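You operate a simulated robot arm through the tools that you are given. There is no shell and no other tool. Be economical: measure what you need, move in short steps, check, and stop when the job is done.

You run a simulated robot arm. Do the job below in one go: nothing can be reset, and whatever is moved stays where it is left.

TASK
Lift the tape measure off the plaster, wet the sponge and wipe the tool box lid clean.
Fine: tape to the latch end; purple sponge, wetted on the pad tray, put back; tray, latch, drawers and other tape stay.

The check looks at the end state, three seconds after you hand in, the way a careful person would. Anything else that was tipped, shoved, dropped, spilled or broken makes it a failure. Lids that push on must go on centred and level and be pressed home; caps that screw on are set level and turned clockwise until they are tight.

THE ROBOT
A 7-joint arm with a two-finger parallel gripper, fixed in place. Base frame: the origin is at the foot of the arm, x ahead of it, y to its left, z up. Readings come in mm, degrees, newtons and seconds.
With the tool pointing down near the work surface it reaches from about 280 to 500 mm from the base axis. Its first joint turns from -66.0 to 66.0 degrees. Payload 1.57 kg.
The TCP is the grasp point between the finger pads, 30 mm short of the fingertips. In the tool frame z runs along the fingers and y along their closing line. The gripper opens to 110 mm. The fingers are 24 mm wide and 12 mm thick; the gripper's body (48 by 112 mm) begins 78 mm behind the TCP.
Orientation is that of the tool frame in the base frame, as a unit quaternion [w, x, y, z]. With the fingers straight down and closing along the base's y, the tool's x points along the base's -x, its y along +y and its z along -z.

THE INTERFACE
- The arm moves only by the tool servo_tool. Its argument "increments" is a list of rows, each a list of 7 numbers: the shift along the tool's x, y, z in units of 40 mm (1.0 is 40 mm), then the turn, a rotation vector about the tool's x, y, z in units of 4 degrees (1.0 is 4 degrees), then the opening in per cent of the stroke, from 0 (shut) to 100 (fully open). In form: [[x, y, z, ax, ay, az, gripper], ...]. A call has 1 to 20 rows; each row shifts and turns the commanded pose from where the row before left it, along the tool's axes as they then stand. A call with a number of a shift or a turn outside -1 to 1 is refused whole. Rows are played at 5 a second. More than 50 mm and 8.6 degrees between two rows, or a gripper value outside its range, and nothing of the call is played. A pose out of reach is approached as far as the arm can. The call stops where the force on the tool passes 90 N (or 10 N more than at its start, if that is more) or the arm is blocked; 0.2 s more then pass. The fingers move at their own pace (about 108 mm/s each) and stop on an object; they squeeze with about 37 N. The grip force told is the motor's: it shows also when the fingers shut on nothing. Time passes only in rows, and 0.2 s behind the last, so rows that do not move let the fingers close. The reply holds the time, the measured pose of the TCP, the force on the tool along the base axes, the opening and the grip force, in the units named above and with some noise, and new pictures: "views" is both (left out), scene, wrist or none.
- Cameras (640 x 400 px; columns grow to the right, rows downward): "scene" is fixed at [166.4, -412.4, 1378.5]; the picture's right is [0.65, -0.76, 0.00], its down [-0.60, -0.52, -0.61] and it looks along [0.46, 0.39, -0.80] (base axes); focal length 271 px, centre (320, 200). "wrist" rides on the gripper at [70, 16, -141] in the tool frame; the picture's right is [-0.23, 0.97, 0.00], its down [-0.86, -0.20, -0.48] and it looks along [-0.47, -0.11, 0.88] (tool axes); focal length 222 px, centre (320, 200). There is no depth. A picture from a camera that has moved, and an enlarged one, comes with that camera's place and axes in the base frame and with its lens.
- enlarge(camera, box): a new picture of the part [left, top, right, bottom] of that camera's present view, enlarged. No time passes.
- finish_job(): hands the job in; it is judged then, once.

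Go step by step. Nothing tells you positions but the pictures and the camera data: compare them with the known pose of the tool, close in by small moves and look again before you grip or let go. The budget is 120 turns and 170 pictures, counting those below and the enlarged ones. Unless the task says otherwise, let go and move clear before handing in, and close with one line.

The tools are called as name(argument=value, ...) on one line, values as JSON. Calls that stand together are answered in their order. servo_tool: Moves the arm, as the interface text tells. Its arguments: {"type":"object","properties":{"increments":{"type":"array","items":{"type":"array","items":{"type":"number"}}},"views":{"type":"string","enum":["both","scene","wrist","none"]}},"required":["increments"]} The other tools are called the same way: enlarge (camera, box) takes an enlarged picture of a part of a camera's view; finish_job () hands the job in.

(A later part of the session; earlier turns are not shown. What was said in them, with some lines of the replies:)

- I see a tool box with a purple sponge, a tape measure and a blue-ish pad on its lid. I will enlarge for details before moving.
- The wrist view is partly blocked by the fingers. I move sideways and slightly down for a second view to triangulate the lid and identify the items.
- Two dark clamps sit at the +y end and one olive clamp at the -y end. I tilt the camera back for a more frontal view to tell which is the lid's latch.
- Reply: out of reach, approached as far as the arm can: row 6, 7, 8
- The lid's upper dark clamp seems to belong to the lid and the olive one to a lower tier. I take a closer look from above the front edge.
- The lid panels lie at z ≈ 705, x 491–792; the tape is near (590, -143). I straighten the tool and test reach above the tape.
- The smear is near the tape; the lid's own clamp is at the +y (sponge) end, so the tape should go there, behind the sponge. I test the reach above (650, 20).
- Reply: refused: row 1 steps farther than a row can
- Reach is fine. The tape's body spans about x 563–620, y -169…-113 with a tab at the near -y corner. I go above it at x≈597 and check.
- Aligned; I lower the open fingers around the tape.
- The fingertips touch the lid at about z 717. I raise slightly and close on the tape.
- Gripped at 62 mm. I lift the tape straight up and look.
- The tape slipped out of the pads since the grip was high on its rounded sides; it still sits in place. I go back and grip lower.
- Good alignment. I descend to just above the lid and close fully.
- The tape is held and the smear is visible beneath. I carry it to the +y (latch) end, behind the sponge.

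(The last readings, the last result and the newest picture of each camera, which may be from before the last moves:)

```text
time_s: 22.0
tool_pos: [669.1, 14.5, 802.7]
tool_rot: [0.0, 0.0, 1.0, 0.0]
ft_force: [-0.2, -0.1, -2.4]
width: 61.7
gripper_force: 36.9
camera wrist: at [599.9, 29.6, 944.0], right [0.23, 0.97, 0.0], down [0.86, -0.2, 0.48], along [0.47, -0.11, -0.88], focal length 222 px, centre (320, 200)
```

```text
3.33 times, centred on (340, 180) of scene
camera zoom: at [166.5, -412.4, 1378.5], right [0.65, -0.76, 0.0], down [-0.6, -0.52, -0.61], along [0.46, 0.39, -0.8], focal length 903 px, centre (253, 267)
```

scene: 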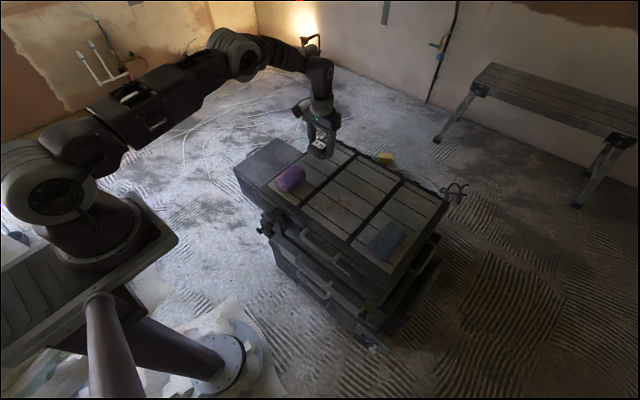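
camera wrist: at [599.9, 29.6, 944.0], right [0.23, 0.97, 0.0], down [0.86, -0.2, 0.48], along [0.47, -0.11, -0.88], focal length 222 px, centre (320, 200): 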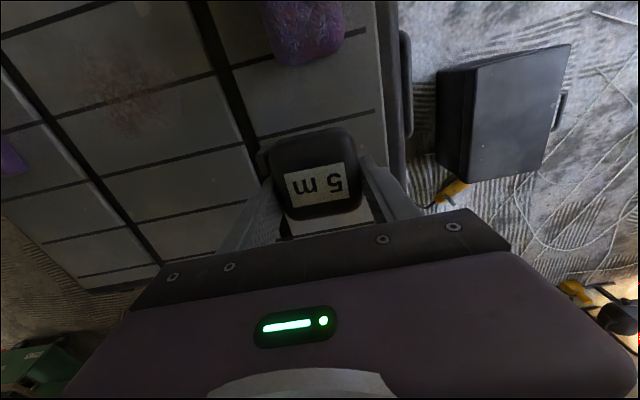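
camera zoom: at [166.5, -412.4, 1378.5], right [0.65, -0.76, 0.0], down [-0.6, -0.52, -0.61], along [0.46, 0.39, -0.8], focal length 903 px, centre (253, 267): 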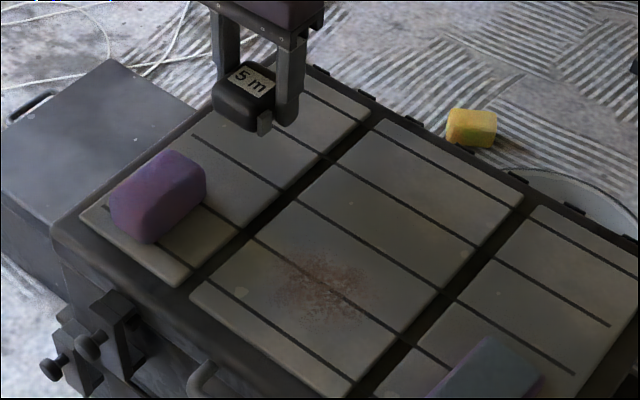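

The smear is centred near (575, -145), about 50 mm radius. I lower the tape onto the lid at the latch end.

servo_tool(increments=[[0, 0, 0.5, 0, 0, 0, 0], [0, 0, 0.5, 0, 0, 0, 0], [0, 0, 0.2, 0, 0, 0, 0], [0, 0, 0.08, 0, 0, 0, 0], [0, 0, 0, 0, 0, 0, 0]], views="scene")

enlarge(camera="scene", box=[280, 120, 380, 183])

```text
time_s: 23.2
tool_pos: [669.2, 13.6, 752.7]
tool_rot: [0.001, 0.0, 1.0, -0.001]
ft_force: [-0.1, -0.6, -2.0]
width: 61.8
gripper_force: 36.9
```

scene: 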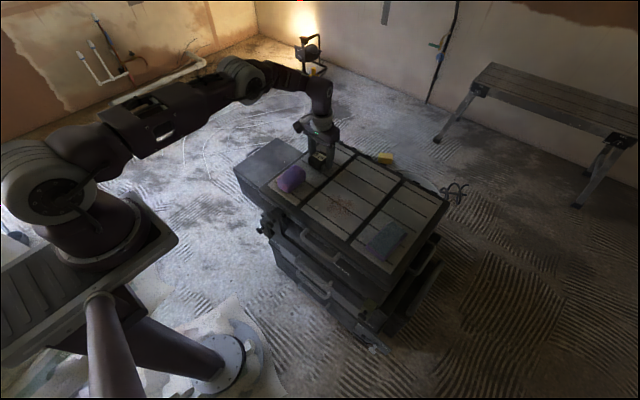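

```text
6.35 times, centred on (330, 152) of scene
camera zoom: at [166.4, -412.4, 1378.5], right [0.65, -0.76, 0.0], down [-0.6, -0.52, -0.61], along [0.46, 0.39, -0.8], focal length 1720 px, centre (256, 508)
```

zoom: 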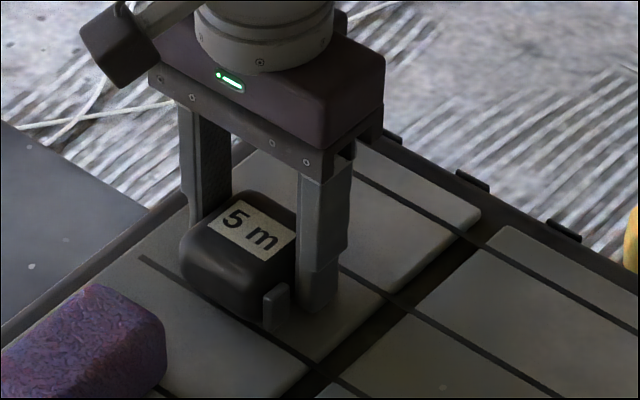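

servo_tool(increments=[[0, 0, 0.06, 0, 0, 0, 0], [0, 0, 0.04, 0, 0, 0, 0], [0, 0, 0, 0, 0, 0, 0]], views="none")

```text
time_s: 24.0
tool_pos: [667.0, 14.9, 749.5]
tool_rot: [0.001, 0.001, 1.0, 0.0]
ft_force: [1.1, 0.1, -0.1]
width: 61.9
gripper_force: 36.7
```

The load has gone off the gripper, so the tape is resting on the lid; I release and rise.

servo_tool(increments=[[0, 0, 0, 0, 0, 0, 65], [0, 0, 0, 0, 0, 0, 90], [0, 0, 0, 0, 0, 0, 90], [0, 0, -0.6, 0, 0, 0, 90], [0, 0, -1, 0, 0, 0, 90], [0.6, 0, -0.8, 0, 0, 0, 90], [0.8, 0, -0.4, 0, 0, 0, 90], [0.8, 0.1, 0, 0, 0, 0, 90], [0.8, 0.1, 0, 0, 0, 0, 90], [0, 0, 0, 0, 0, 0, 90]])

enlarge(camera="scene", box=[260, 130, 420, 250])

enlarge(camera="wrist", box=[160, 40, 480, 240])

```text
time_s: 26.2
tool_pos: [549.7, 22.4, 859.9]
tool_rot: [0.0, 0.0, 1.0, 0.0]
ft_force: [-1.1, 0.1, -0.4]
width: 98.9
gripper_force: 0.2
camera wrist: at [480.7, 37.9, 1001.4], right [0.23, 0.97, 0.0], down [0.85, -0.2, 0.48], along [0.47, -0.11, -0.88], focal length 222 px, centre (320, 200)
```

scene: 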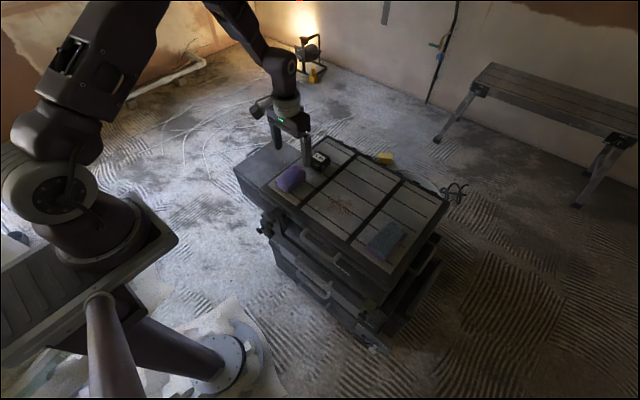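
wrist: 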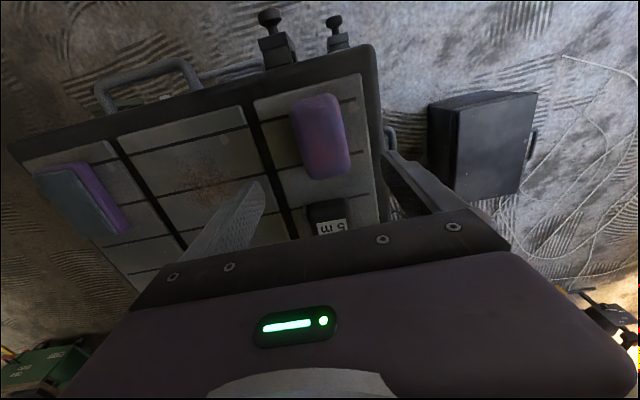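

```text
3.33 times, centred on (340, 190) of scene
camera zoom: at [166.4, -412.4, 1378.5], right [0.65, -0.76, 0.0], down [-0.6, -0.52, -0.61], along [0.46, 0.39, -0.8], focal length 903 px, centre (253, 233)
```

zoom: 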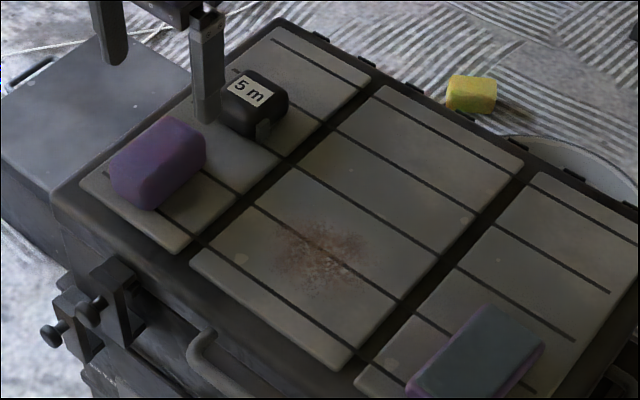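

```text
2.00 times, centred on (320, 140) of wrist
camera zoom: at [480.7, 37.9, 1001.4], right [0.23, 0.97, 0.0], down [0.85, -0.2, 0.48], along [0.47, -0.11, -0.88], focal length 444 px, centre (320, 320)
```

zoom: 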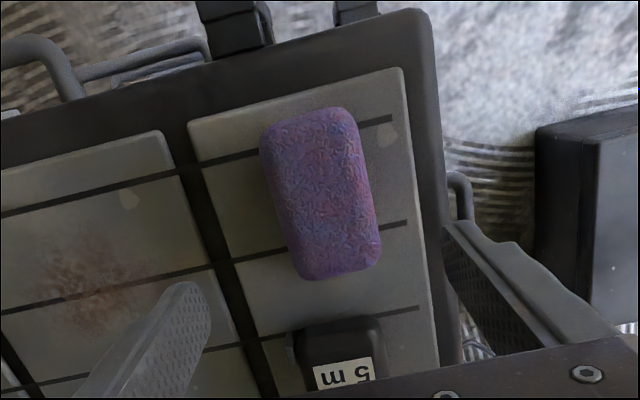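

The tape stands well at the latch end. The sponge is centred near (539, 26), aligned with x; I descend on it, gripping so its underside stays proud of the fingertips.

servo_tool(increments=[[0.26, 0.1, 0.6, 0, 0, 0, 90], [0, 0, 0.7, 0, 0, 0, 90], [0, 0, 0.5, 0, 0, 0, 90], [0, 0, 0.2, 0, 0, 0, 90], [0, 0, 0, 0, 0, 0, 90]])

enlarge(camera="scene", box=[250, 140, 350, 203])

```text
time_s: 27.4
tool_pos: [536.9, 25.1, 781.1]
tool_rot: [0.0, 0.0, 1.0, -0.001]
ft_force: [-0.6, 0.0, 0.0]
width: 99.1
gripper_force: 0.0
camera wrist: at [468.3, 42.5, 921.7], right [0.23, 0.97, 0.0], down [0.86, -0.2, 0.48], along [0.47, -0.11, -0.88], focal length 222 px, centre (320, 200)
```

scene: 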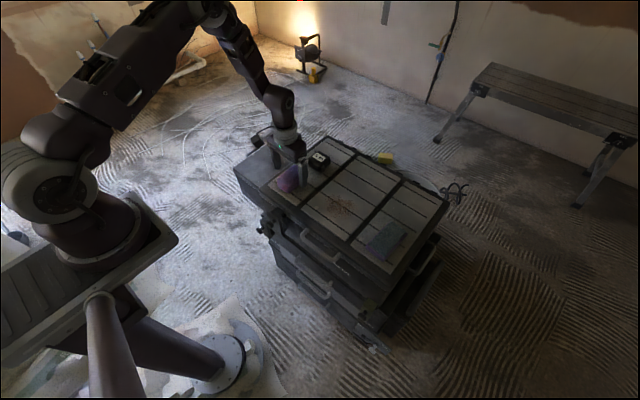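
wrist: 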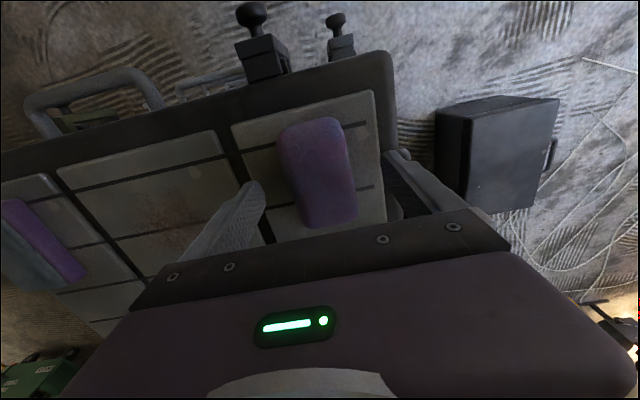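

```text
6.35 times, centred on (300, 172) of scene
camera zoom: at [166.4, -412.4, 1378.5], right [0.65, -0.76, 0.0], down [-0.6, -0.52, -0.61], along [0.46, 0.39, -0.8], focal length 1720 px, centre (447, 381)
```

zoom: 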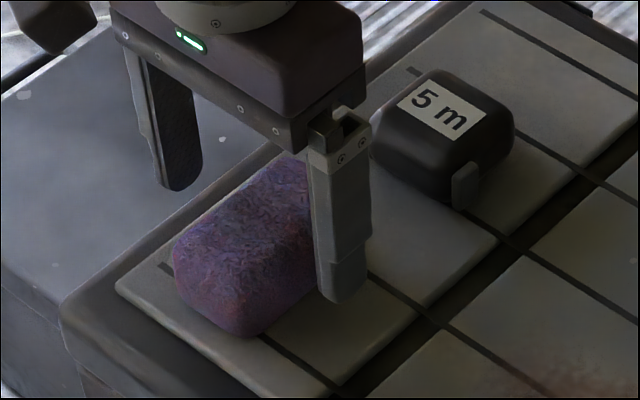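

servo_tool(increments=[[-0.05, 0.02, 0.4, 0, 0, 0, 90], [0, 0, 0.2, 0, 0, 0, 90], [0, 0, 0, 0, 0, 0, 60], [0, 0, 0, 0, 0, 0, 40], [0, 0, 0, 0, 0, 0, 30], [0, 0, 0, 0, 0, 0, 30], [0, 0, 0, 0, 0, 0, 30]])

enlarge(camera="scene", box=[250, 140, 350, 203])

```text
time_s: 29.0
tool_pos: [539.5, 26.4, 756.5]
tool_rot: [0.0, 0.0, 1.0, -0.001]
ft_force: [-0.1, 0.0, -0.5]
width: 53.3
gripper_force: 37.0
camera wrist: at [470.4, 43.2, 897.6], right [0.23, 0.97, 0.0], down [0.86, -0.2, 0.48], along [0.47, -0.11, -0.88], focal length 222 px, centre (320, 200)
```

scene: 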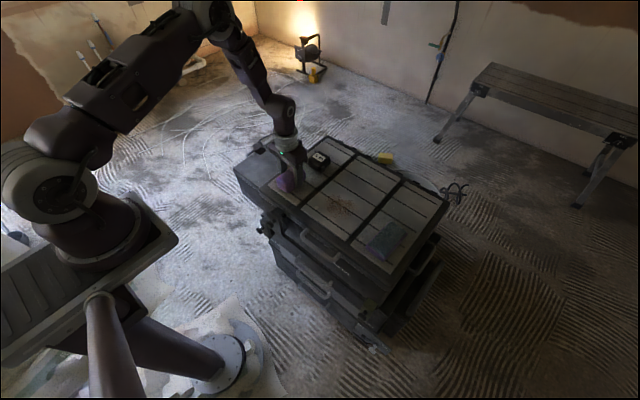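
wrist: 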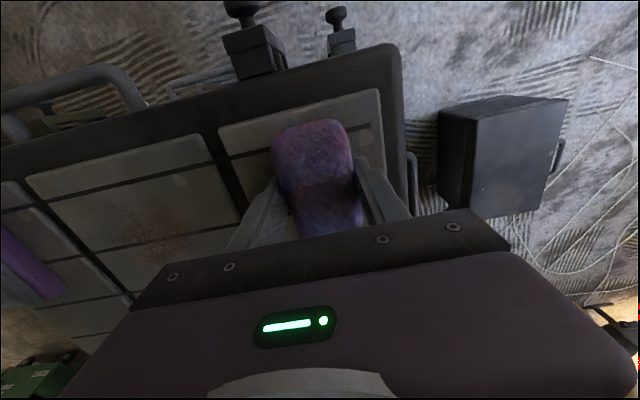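

```text
6.35 times, centred on (300, 172) of scene
camera zoom: at [166.4, -412.4, 1378.5], right [0.65, -0.76, 0.0], down [-0.6, -0.52, -0.61], along [0.46, 0.39, -0.8], focal length 1720 px, centre (447, 381)
```

zoom: 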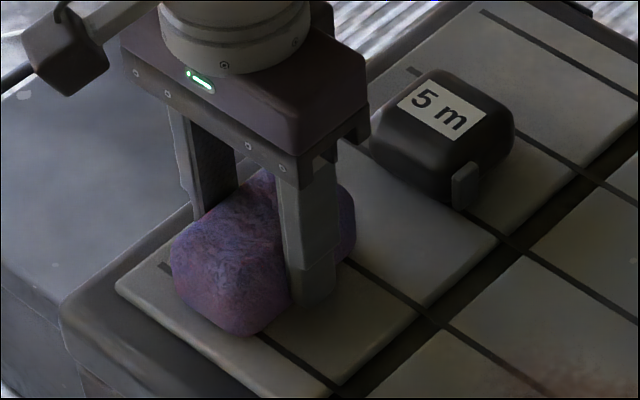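

servo_tool(increments=[[0, 0, -0.2, 0, 0, 0, 30], [0, 0, -0.3, 0, 0, 0, 30], [0, 0, -0.6, 0, 0, 0, 30], [0, 0, -0.8, 0, 0, 0, 30], [0, 0, 0, 0, 0, 0, 30]], views="scene")

enlarge(camera="scene", box=[250, 120, 350, 183])

enlarge(camera="scene", box=[340, 205, 440, 268])

```text
time_s: 30.2
tool_pos: [539.4, 28.3, 833.0]
tool_rot: [0.0, -0.001, 1.0, 0.0]
ft_force: [-1.1, 0.4, -0.9]
width: 52.7
gripper_force: 37.1
```

scene: 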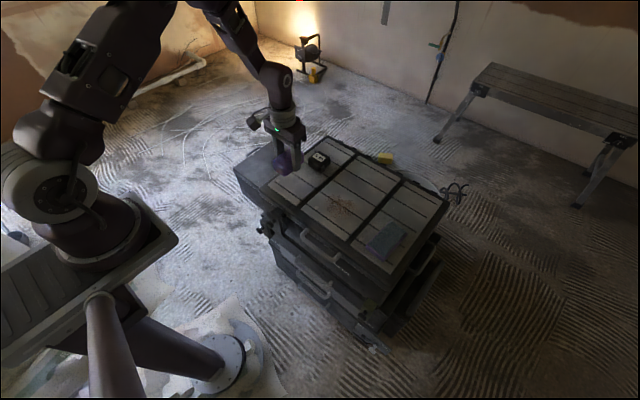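

```text
6.35 times, centred on (300, 152) of scene
camera zoom: at [166.4, -412.4, 1378.5], right [0.65, -0.76, 0.0], down [-0.6, -0.52, -0.61], along [0.46, 0.39, -0.8], focal length 1720 px, centre (447, 508)
```

zoom: 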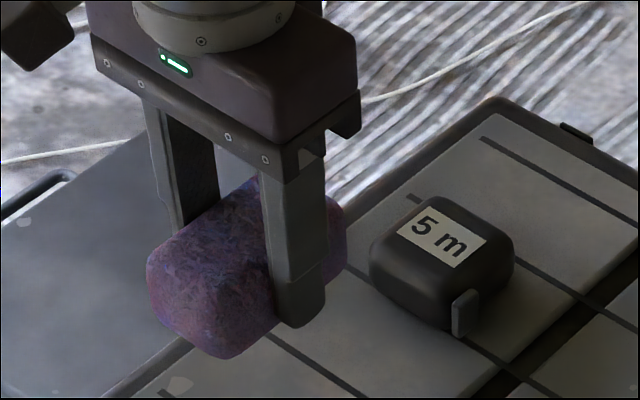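

```text
6.35 times, centred on (390, 236) of scene
camera zoom: at [166.4, -412.4, 1378.5], right [0.65, -0.76, 0.0], down [-0.6, -0.52, -0.61], along [0.46, 0.39, -0.8], focal length 1720 px, centre (-124, -32)
```

zoom: 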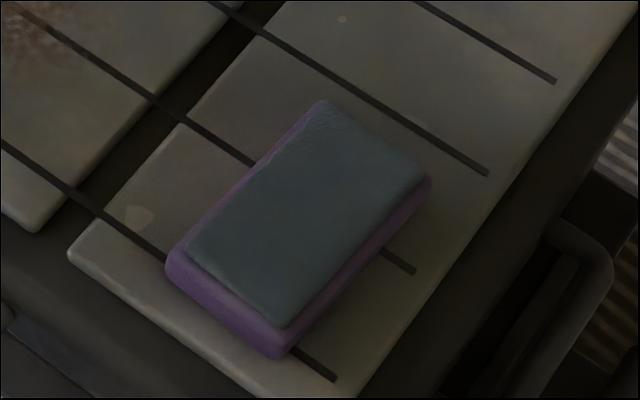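

The sponge is held well. The pad is centred near (552, -322); I carry the sponge over it.

servo_tool(increments=[[-0.03, -0.877, 0, 0, 0, 0, 30], [-0.03, -0.877, 0, 0, 0, 0, 30], [-0.03, -0.877, 0, 0, 0, 0, 30], [-0.03, -0.877, 0, 0, 0, 0, 30], [-0.03, -0.877, 0, 0, 0, 0, 30], [-0.03, -0.877, 0, 0, 0, 0, 30], [-0.03, -0.877, 0, 0, 0, 0, 30], [-0.03, -0.877, 0, 0, 0, 0, 30], [-0.03, -0.877, 0, 0, 0, 0, 30], [-0.03, -0.877, 0, 0, 0, 0, 30], [0, 0, 0, 0, 0, 0, 30]])

enlarge(camera="scene", box=[340, 190, 440, 253])

```text
time_s: 32.6
tool_pos: [553.7, -321.4, 830.0]
tool_rot: [0.0, 0.0, 1.0, 0.001]
ft_force: [0.2, -0.9, 0.4]
width: 53.2
gripper_force: 36.9
camera wrist: at [483.4, -306.4, 971.0], right [0.23, 0.97, 0.0], down [0.86, -0.2, 0.48], along [0.47, -0.11, -0.88], focal length 222 px, centre (320, 200)
```

scene: 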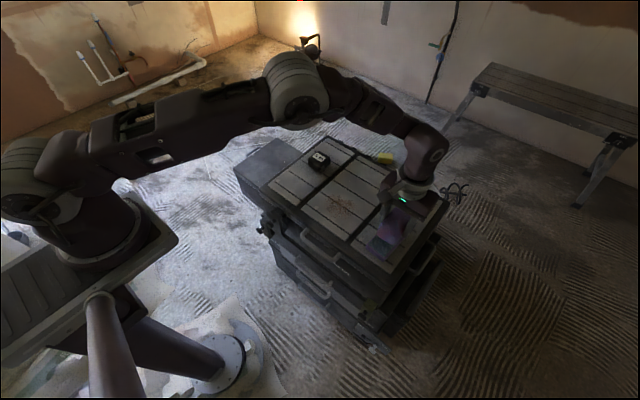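
wrist: 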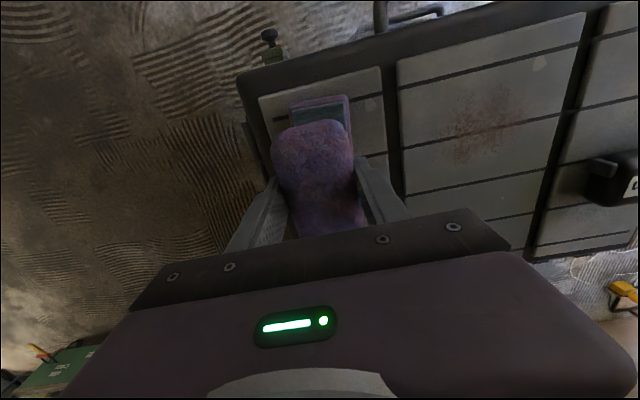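

```text
6.35 times, centred on (390, 222) of scene
camera zoom: at [166.4, -412.4, 1378.5], right [0.65, -0.76, 0.0], down [-0.6, -0.52, -0.61], along [0.46, 0.39, -0.8], focal length 1720 px, centre (-124, 64)
```

zoom: 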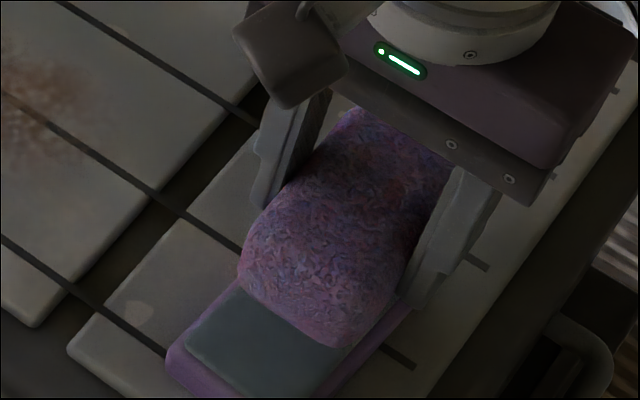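

Aligned within a few mm. I descend slowly until the sponge presses on the pad.

servo_tool(increments=[[0, 0.1, 0.5, 0, 0, 0, 30], [0, 0, 0.3, 0, 0, 0, 30], [0, 0, 0.15, 0, 0, 0, 30], [0, 0, 0.1, 0, 0, 0, 30], [0, 0, 0, 0, 0, 0, 30]], views="scene")

enlarge(camera="scene", box=[340, 190, 440, 253])

```text
time_s: 33.8
tool_pos: [551.1, -319.4, 788.4]
tool_rot: [0.0, 0.0, 1.0, 0.0]
ft_force: [0.4, -0.4, 0.1]
width: 53.1
gripper_force: 37.3
```

scene: 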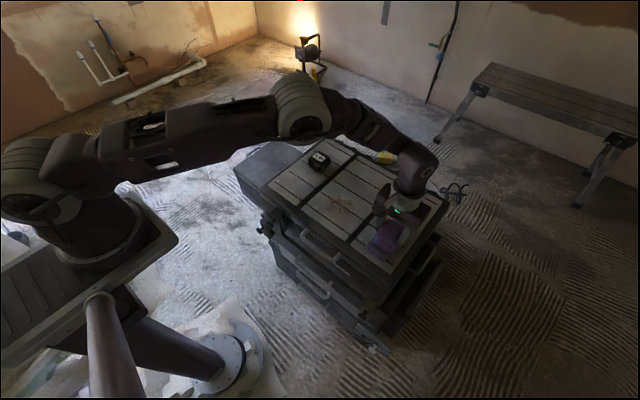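

```text
6.35 times, centred on (390, 222) of scene
camera zoom: at [166.4, -412.4, 1378.5], right [0.65, -0.76, 0.0], down [-0.6, -0.52, -0.61], along [0.46, 0.39, -0.8], focal length 1720 px, centre (-124, 64)
```

zoom: 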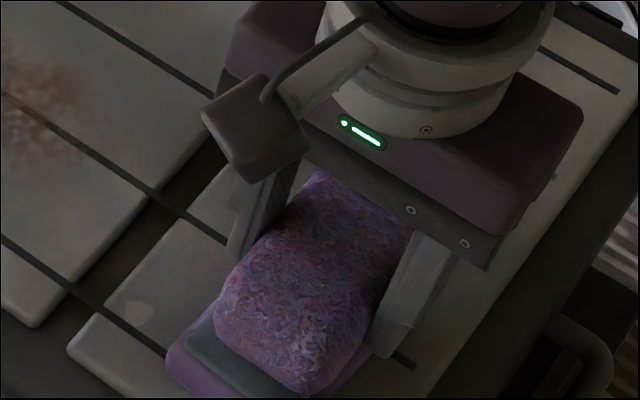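

servo_tool(increments=[[0, 0, 0.1, 0, 0, 0, 30], [0, 0, 0.1, 0, 0, 0, 30], [0, 0, 0, 0, 0, 0, 30]], views="none")

```text
time_s: 34.6
tool_pos: [552.0, -319.9, 783.0]
tool_rot: [0.001, 0.0, 1.0, 0.0]
ft_force: [-6.2, 3.4, 27.9]
width: 53.2
gripper_force: 37.6
```

Contact at about 28 N. I hold a second so the sponge takes up water, then check.

servo_tool(increments=[[0, 0, 0, 0, 0, 0, 30], [0, 0, 0, 0, 0, 0, 30], [0, 0, 0, 0, 0, 0, 30], [0, 0, 0, 0, 0, 0, 30], [0, 0, 0, 0, 0, 0, 30], [0, 0, 0, 0, 0, 0, 30]], views="scene")

enlarge(camera="scene", box=[340, 190, 440, 253])

```text
time_s: 36.0
tool_pos: [552.1, -319.7, 781.9]
tool_rot: [0.002, 0.0, 1.0, -0.001]
ft_force: [2.9, -4.9, 34.0]
width: 53.5
gripper_force: 37.0
```

scene: 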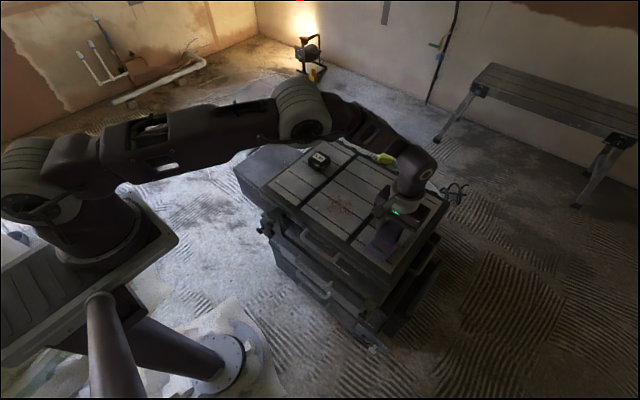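

```text
6.35 times, centred on (390, 222) of scene
camera zoom: at [165.9, -412.2, 1378.7], right [0.65, -0.76, 0.0], down [-0.6, -0.52, -0.61], along [0.46, 0.39, -0.8], focal length 1720 px, centre (-124, 64)
```

zoom: 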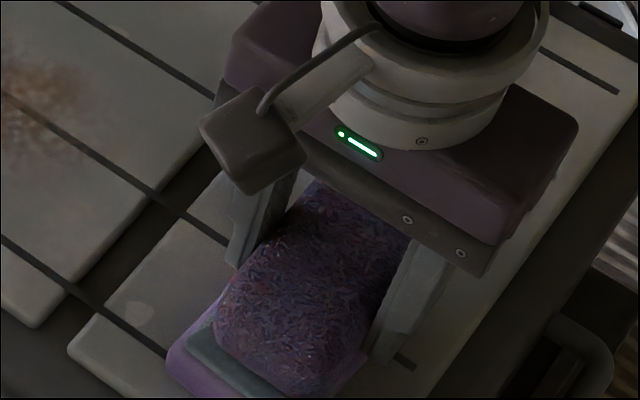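

The sponge has darkened, so it is wet. I lift and move above the edge of the smear.

servo_tool(increments=[[0, 0, -0.3, 0, 0, 0, 30], [0, 0, -0.8, 0, 0, 0, 30], [-0.13, 0.8, 0, 0, 0, 0, 30], [-0.13, 0.8, 0, 0, 0, 0, 30], [-0.13, 0.8, 0, 0, 0, 0, 30], [-0.13, 0.75, 0, 0, 0, 0, 30], [0, 0, 0.8, 0, 0, 0, 30], [0, 0, 0, 0, 0, 0, 30]])

enlarge(camera="scene", box=[300, 150, 440, 250])

```text
time_s: 37.8
tool_pos: [573.0, -191.5, 793.9]
tool_rot: [0.0, 0.0, 1.0, 0.0]
ft_force: [0.8, -0.2, -1.1]
width: 53.1
gripper_force: 36.7
camera wrist: at [502.9, -176.1, 934.5], right [0.23, 0.97, 0.0], down [0.85, -0.2, 0.48], along [0.47, -0.11, -0.88], focal length 222 px, centre (320, 200)
```

scene: 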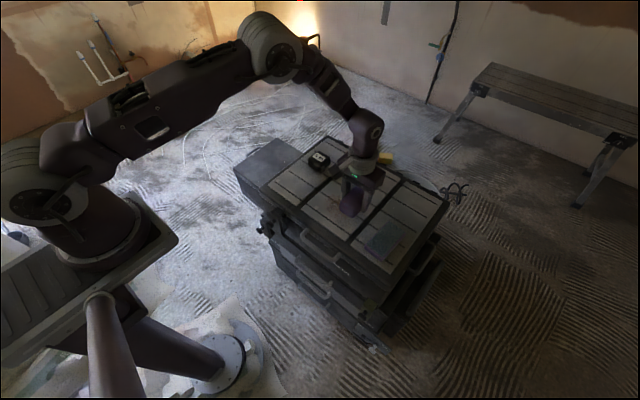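
wrist: 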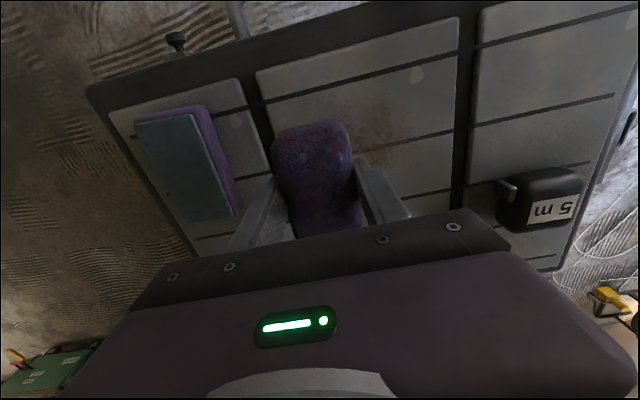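

```text
4.00 times, centred on (370, 200) of scene
camera zoom: at [166.4, -412.4, 1378.5], right [0.65, -0.76, 0.0], down [-0.6, -0.52, -0.61], along [0.46, 0.39, -0.8], focal length 1083 px, centre (120, 200)
```

zoom: 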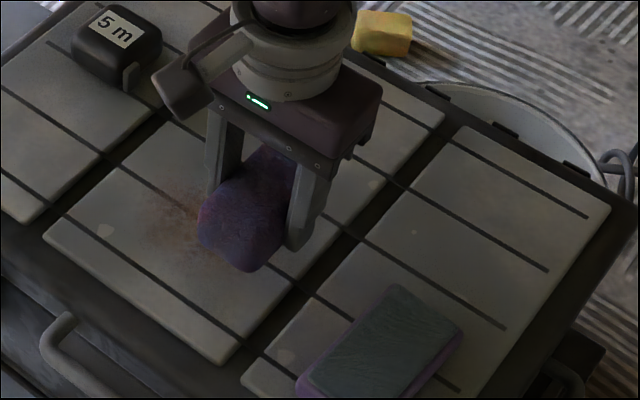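

The tray stayed in place. I lower the sponge onto the lid beside the smear.

servo_tool(increments=[[0, 0, 0.6, 0, 0, 0, 30], [0, 0, 0.25, 0, 0, 0, 30], [0, 0, 0.1, 0, 0, 0, 30], [0, 0, 0.05, 0, 0, 0, 30], [0, 0, 0, 0, 0, 0, 30]], views="none")

```text
time_s: 39.0
tool_pos: [573.3, -192.6, 755.3]
tool_rot: [0.001, 0.0, 1.0, 0.0]
ft_force: [-4.3, 5.4, 24.7]
width: 53.0
gripper_force: 37.3
```

Pressing at 25 N. I make the first stroke along y and back.

servo_tool(increments=[[0, 0.35, 0, 0, 0, 0, 30], [0, 0.35, 0, 0, 0, 0, 30], [0, 0.35, 0, 0, 0, 0, 30], [0, 0.35, 0, 0, 0, 0, 30], [0, 0.35, 0, 0, 0, 0, 30], [0, 0.35, 0, 0, 0, 0, 30], [0, 0.35, 0, 0, 0, 0, 30], [0, -0.35, 0, 0, 0, 0, 30], [0, -0.35, 0, 0, 0, 0, 30], [0, -0.35, 0, 0, 0, 0, 30], [0, -0.35, 0, 0, 0, 0, 30], [0, -0.35, 0, 0, 0, 0, 30], [0, -0.35, 0, 0, 0, 0, 30], [0, -0.35, 0, 0, 0, 0, 30], [0, 0, 0, 0, 0, 0, 30]])

enlarge(camera="scene", box=[300, 150, 440, 250])

```text
time_s: 42.2
tool_pos: [574.5, -190.7, 753.6]
tool_rot: [0.0, 0.0, 1.0, 0.0]
ft_force: [-2.1, 9.4, 27.5]
width: 53.0
gripper_force: 36.4
camera wrist: at [504.2, -175.7, 895.8], right [0.23, 0.97, 0.0], down [0.85, -0.2, 0.48], along [0.47, -0.11, -0.88], focal length 222 px, centre (320, 200)
```

scene: 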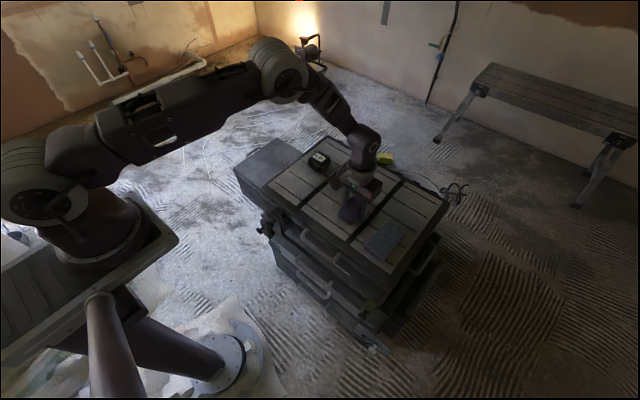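
wrist: 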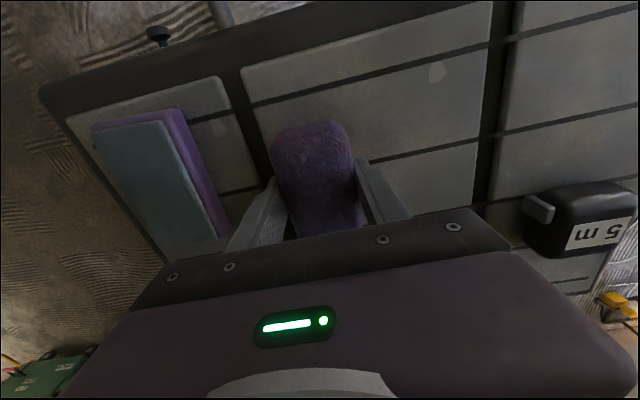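

```text
4.00 times, centred on (370, 200) of scene
camera zoom: at [165.9, -412.1, 1378.7], right [0.65, -0.76, 0.0], down [-0.6, -0.52, -0.61], along [0.46, 0.39, -0.8], focal length 1083 px, centre (120, 200)
```

zoom: 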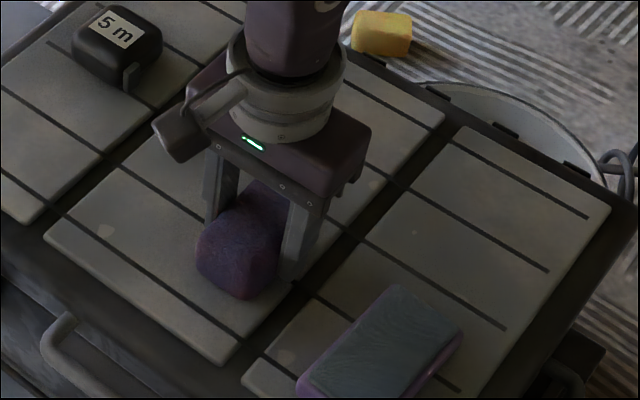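

The smear is almost gone already. I do two more overlapping passes, nearer and farther, then lift and look.

servo_tool(increments=[[0.5, 0, 0, 0, 0, 0, 30], [0, 0.4, 0, 0, 0, 0, 30], [0, 0.4, 0, 0, 0, 0, 30], [0, 0.4, 0, 0, 0, 0, 30], [0, 0.4, 0, 0, 0, 0, 30], [0, 0.4, 0, 0, 0, 0, 30], [0, 0.3, 0, 0, 0, 0, 30], [-0.4, 0, 0, 0, 0, 0, 30], [-0.4, 0, 0, 0, 0, 0, 30], [-0.3, 0, 0, 0, 0, 0, 30], [0, -0.4, 0, 0, 0, 0, 30], [0, -0.4, 0, 0, 0, 0, 30], [0, -0.4, 0, 0, 0, 0, 30], [0, -0.4, 0, 0, 0, 0, 30], [0, -0.4, 0, 0, 0, 0, 30], [0, -0.3, 0, 0, 0, 0, 30], [0, 0, 0, 0, 0, 0, 30]], views="none")

servo_tool(increments=[[0, 0, -0.3, 0, 0, 0, 30], [0, 0, -0.9, 0, 0, 0, 30], [0, 0, -0.8, 0, 0, 0, 30], [0, 0, 0, 0, 0, 0, 30]])

enlarge(camera="scene", box=[300, 150, 440, 250])

enlarge(camera="wrist", box=[200, 0, 520, 200])

```text
time_s: 45.8
tool_pos: [595.1, -192.5, 753.9]
tool_rot: [0.0, 0.0, 1.0, 0.0]
ft_force: [0.7, 6.4, 19.5]
width: 53.1
gripper_force: 37.2
```

```text
time_s: 46.8
tool_pos: [595.6, -190.8, 832.7]
tool_rot: [0.0, 0.0, 1.0, 0.0]
ft_force: [0.8, -0.3, 0.0]
width: 53.1
gripper_force: 37.0
camera wrist: at [525.8, -176.2, 975.1], right [0.23, 0.97, 0.0], down [0.86, -0.2, 0.48], along [0.47, -0.11, -0.88], focal length 222 px, centre (320, 200)
```

scene: 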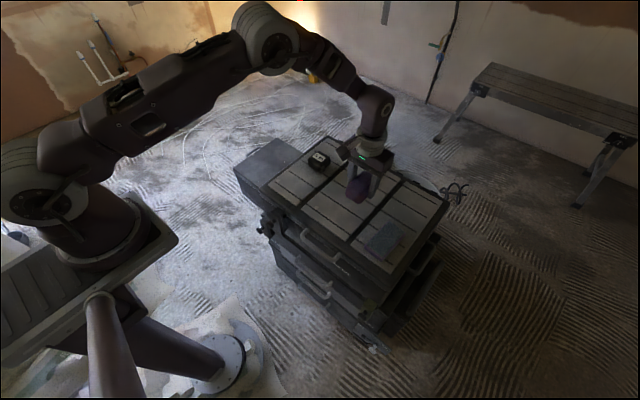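
wrist: 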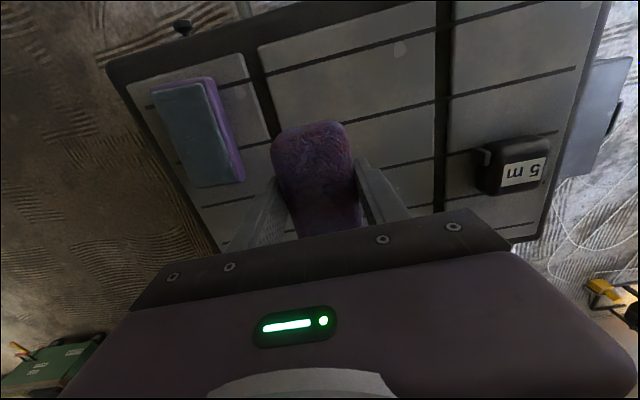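

```text
4.00 times, centred on (370, 200) of scene
camera zoom: at [166.4, -412.4, 1378.5], right [0.65, -0.76, 0.0], down [-0.6, -0.52, -0.61], along [0.46, 0.39, -0.8], focal length 1083 px, centre (120, 200)
```

zoom: 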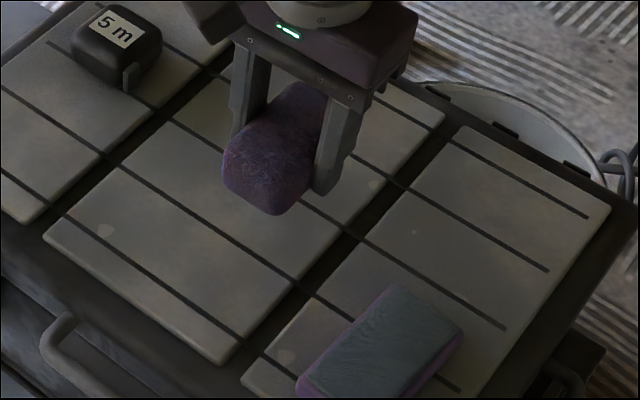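

```text
2.00 times, centred on (360, 100) of wrist
camera zoom: at [525.8, -176.2, 975.1], right [0.23, 0.97, 0.0], down [0.86, -0.2, 0.48], along [0.47, -0.11, -0.88], focal length 444 px, centre (240, 400)
```

zoom: 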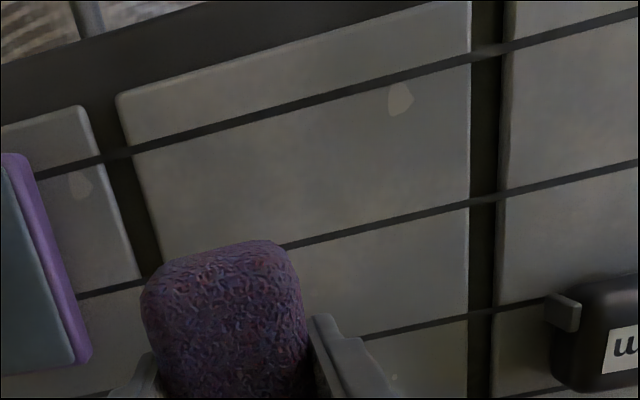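

The plaster is gone; the repeated pale chips are part of the panel texture. I return the wet sponge to its original spot at (539, 26).

servo_tool(increments=[[0.2, 0.776, 0, 0, 0, 0, 30], [0.2, 0.776, 0, 0, 0, 0, 30], [0.2, 0.776, 0, 0, 0, 0, 30], [0.2, 0.776, 0, 0, 0, 0, 30], [0.2, 0.776, 0, 0, 0, 0, 30], [0.2, 0.776, 0, 0, 0, 0, 30], [0.2, 0.776, 0, 0, 0, 0, 30], [0, 0, 0.8, 0, 0, 0, 30], [0, 0, 0.8, 0, 0, 0, 30], [0, 0, 0.2, 0, 0, 0, 30], [0, 0, 0, 0, 0, 0, 30]])

enlarge(camera="scene", box=[250, 140, 350, 203])

```text
time_s: 49.2
tool_pos: [540.7, 24.5, 764.1]
tool_rot: [0.0, 0.0, 1.0, 0.0]
ft_force: [0.3, 0.4, -1.0]
width: 53.1
gripper_force: 36.7
camera wrist: at [470.6, 40.5, 904.8], right [0.23, 0.97, 0.0], down [0.85, -0.2, 0.48], along [0.47, -0.11, -0.88], focal length 222 px, centre (320, 200)
```

scene: 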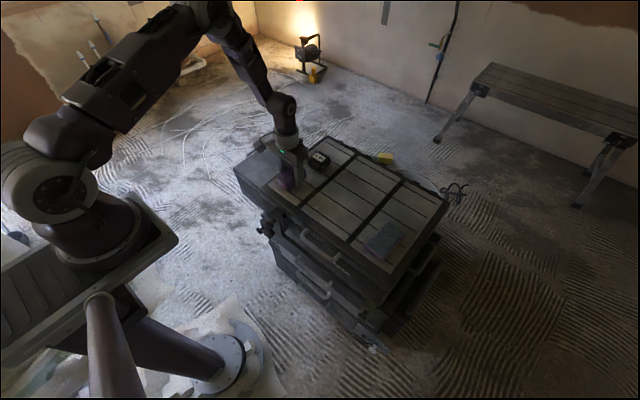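
wrist: 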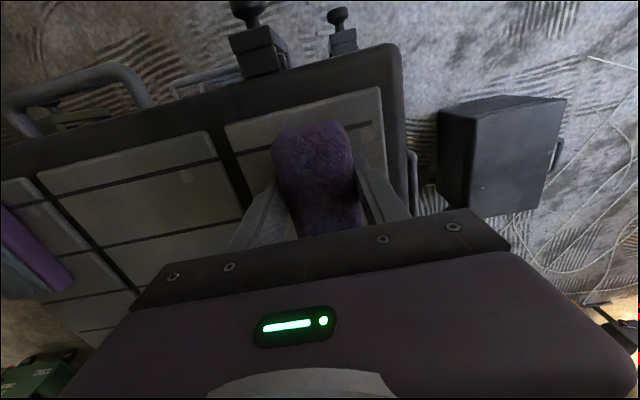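

```text
6.35 times, centred on (300, 172) of scene
camera zoom: at [166.4, -412.4, 1378.5], right [0.65, -0.76, 0.0], down [-0.6, -0.52, -0.61], along [0.46, 0.39, -0.8], focal length 1720 px, centre (447, 381)
```

zoom: 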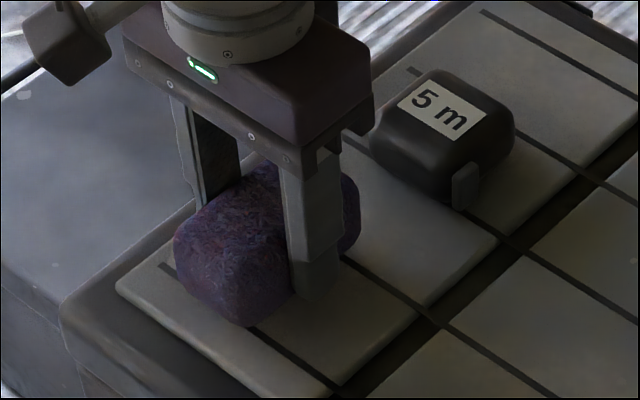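

I lower the last millimetres to light contact.

servo_tool(increments=[[0, 0.04, 0.1, 0, 0, 0, 30], [0, 0, 0.08, 0, 0, 0, 30], [0, 0, 0, 0, 0, 0, 30]], views="none")

```text
time_s: 50.0
tool_pos: [539.8, 25.5, 754.7]
tool_rot: [0.0, 0.0, 1.0, 0.0]
ft_force: [0.9, -0.2, -1.0]
width: 53.2
gripper_force: 37.5
```

servo_tool(increments=[[0, 0, 0.04, 0, 0, 0, 30], [0, 0, 0, 0, 0, 0, 30]], views="none")

```text
time_s: 50.6
tool_pos: [540.8, 26.7, 755.0]
tool_rot: [0.0, 0.0, 1.0, 0.0]
ft_force: [-1.8, 1.4, 8.8]
width: 53.2
gripper_force: 37.0
```

Light contact at 9 N. I open the fingers, rise and move clear.

servo_tool(increments=[[0, 0, 0, 0, 0, 0, 60], [0, 0, 0, 0, 0, 0, 85], [0, 0, 0, 0, 0, 0, 85], [0, 0, -0.6, 0, 0, 0, 85], [0, 0, -1, 0, 0, 0, 85], [0, 0, -1, 0, 0, 0, 85], [0.8, 0, -0.8, 0, 0, 0, 85], [1, 0, -0.6, 0, 0, 0, 85], [1, 0, -0.6, 0, 0, 0, 85], [0.5, 0, -0.4, 0, 0, 0, 85], [0, 0, 0, 0, 0, 0, 85], [0, 0, 0, 0, 0, 0, 85]])

enlarge(camera="scene", box=[240, 120, 460, 260])

enlarge(camera="scene", box=[250, 220, 450, 360])

```text
time_s: 53.2
tool_pos: [409.6, 27.7, 955.2]
tool_rot: [0.0, 0.0, 1.0, 0.0]
ft_force: [-0.3, -0.4, -0.8]
width: 93.5
gripper_force: 0.0
camera wrist: at [340.1, 43.1, 1095.8], right [0.23, 0.97, 0.0], down [0.86, -0.2, 0.48], along [0.47, -0.11, -0.88], focal length 222 px, centre (320, 200)
```

scene: 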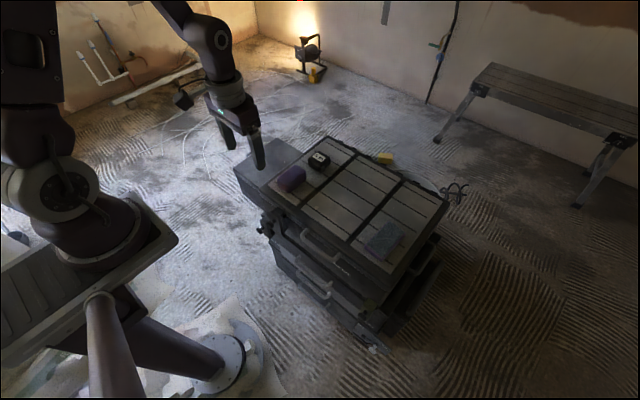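
wrist: 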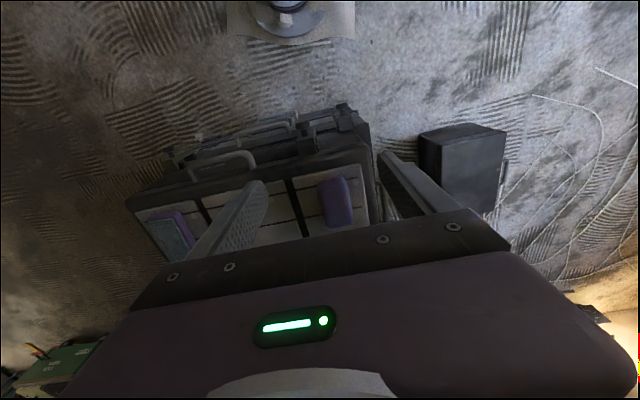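

```text
2.86 times, centred on (350, 190) of scene
camera zoom: at [166.4, -412.4, 1378.5], right [0.65, -0.76, 0.0], down [-0.6, -0.52, -0.61], along [0.46, 0.39, -0.8], focal length 774 px, centre (234, 229)
```

zoom: 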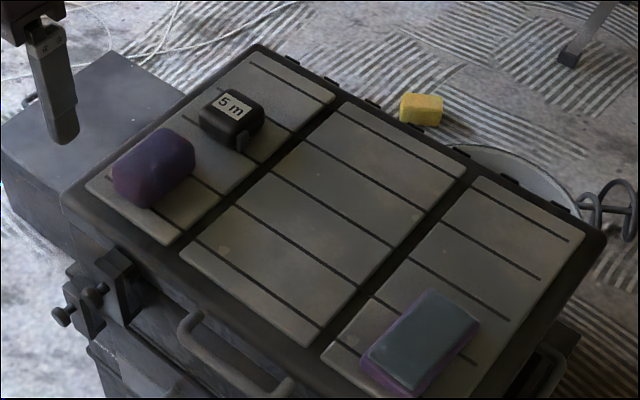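

```text
2.86 times, centred on (350, 290) of scene
camera zoom: at [166.4, -412.4, 1378.5], right [0.65, -0.76, 0.0], down [-0.6, -0.52, -0.61], along [0.46, 0.39, -0.8], focal length 774 px, centre (234, -57)
```

zoom: 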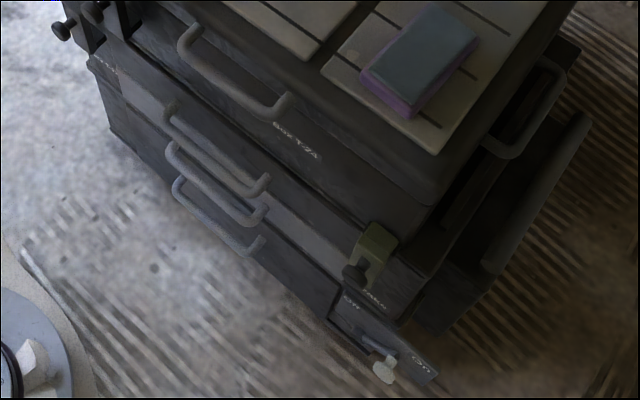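

Everything is in place: the lid is clean, the tape is at the latch end, the wet sponge is back on its spot, and the tray, latches and drawers have not moved. I hand in.

finish_job()

```text
The job is handed in.
```

The plaster is wiped off the lid, the tape measure is at the latch end, and the wetted purple sponge is back in its place. I took the latch end to be the sponge side, where the lid's own clamp is; the olive clamp at the other end looked like it belonged to a lower tier.
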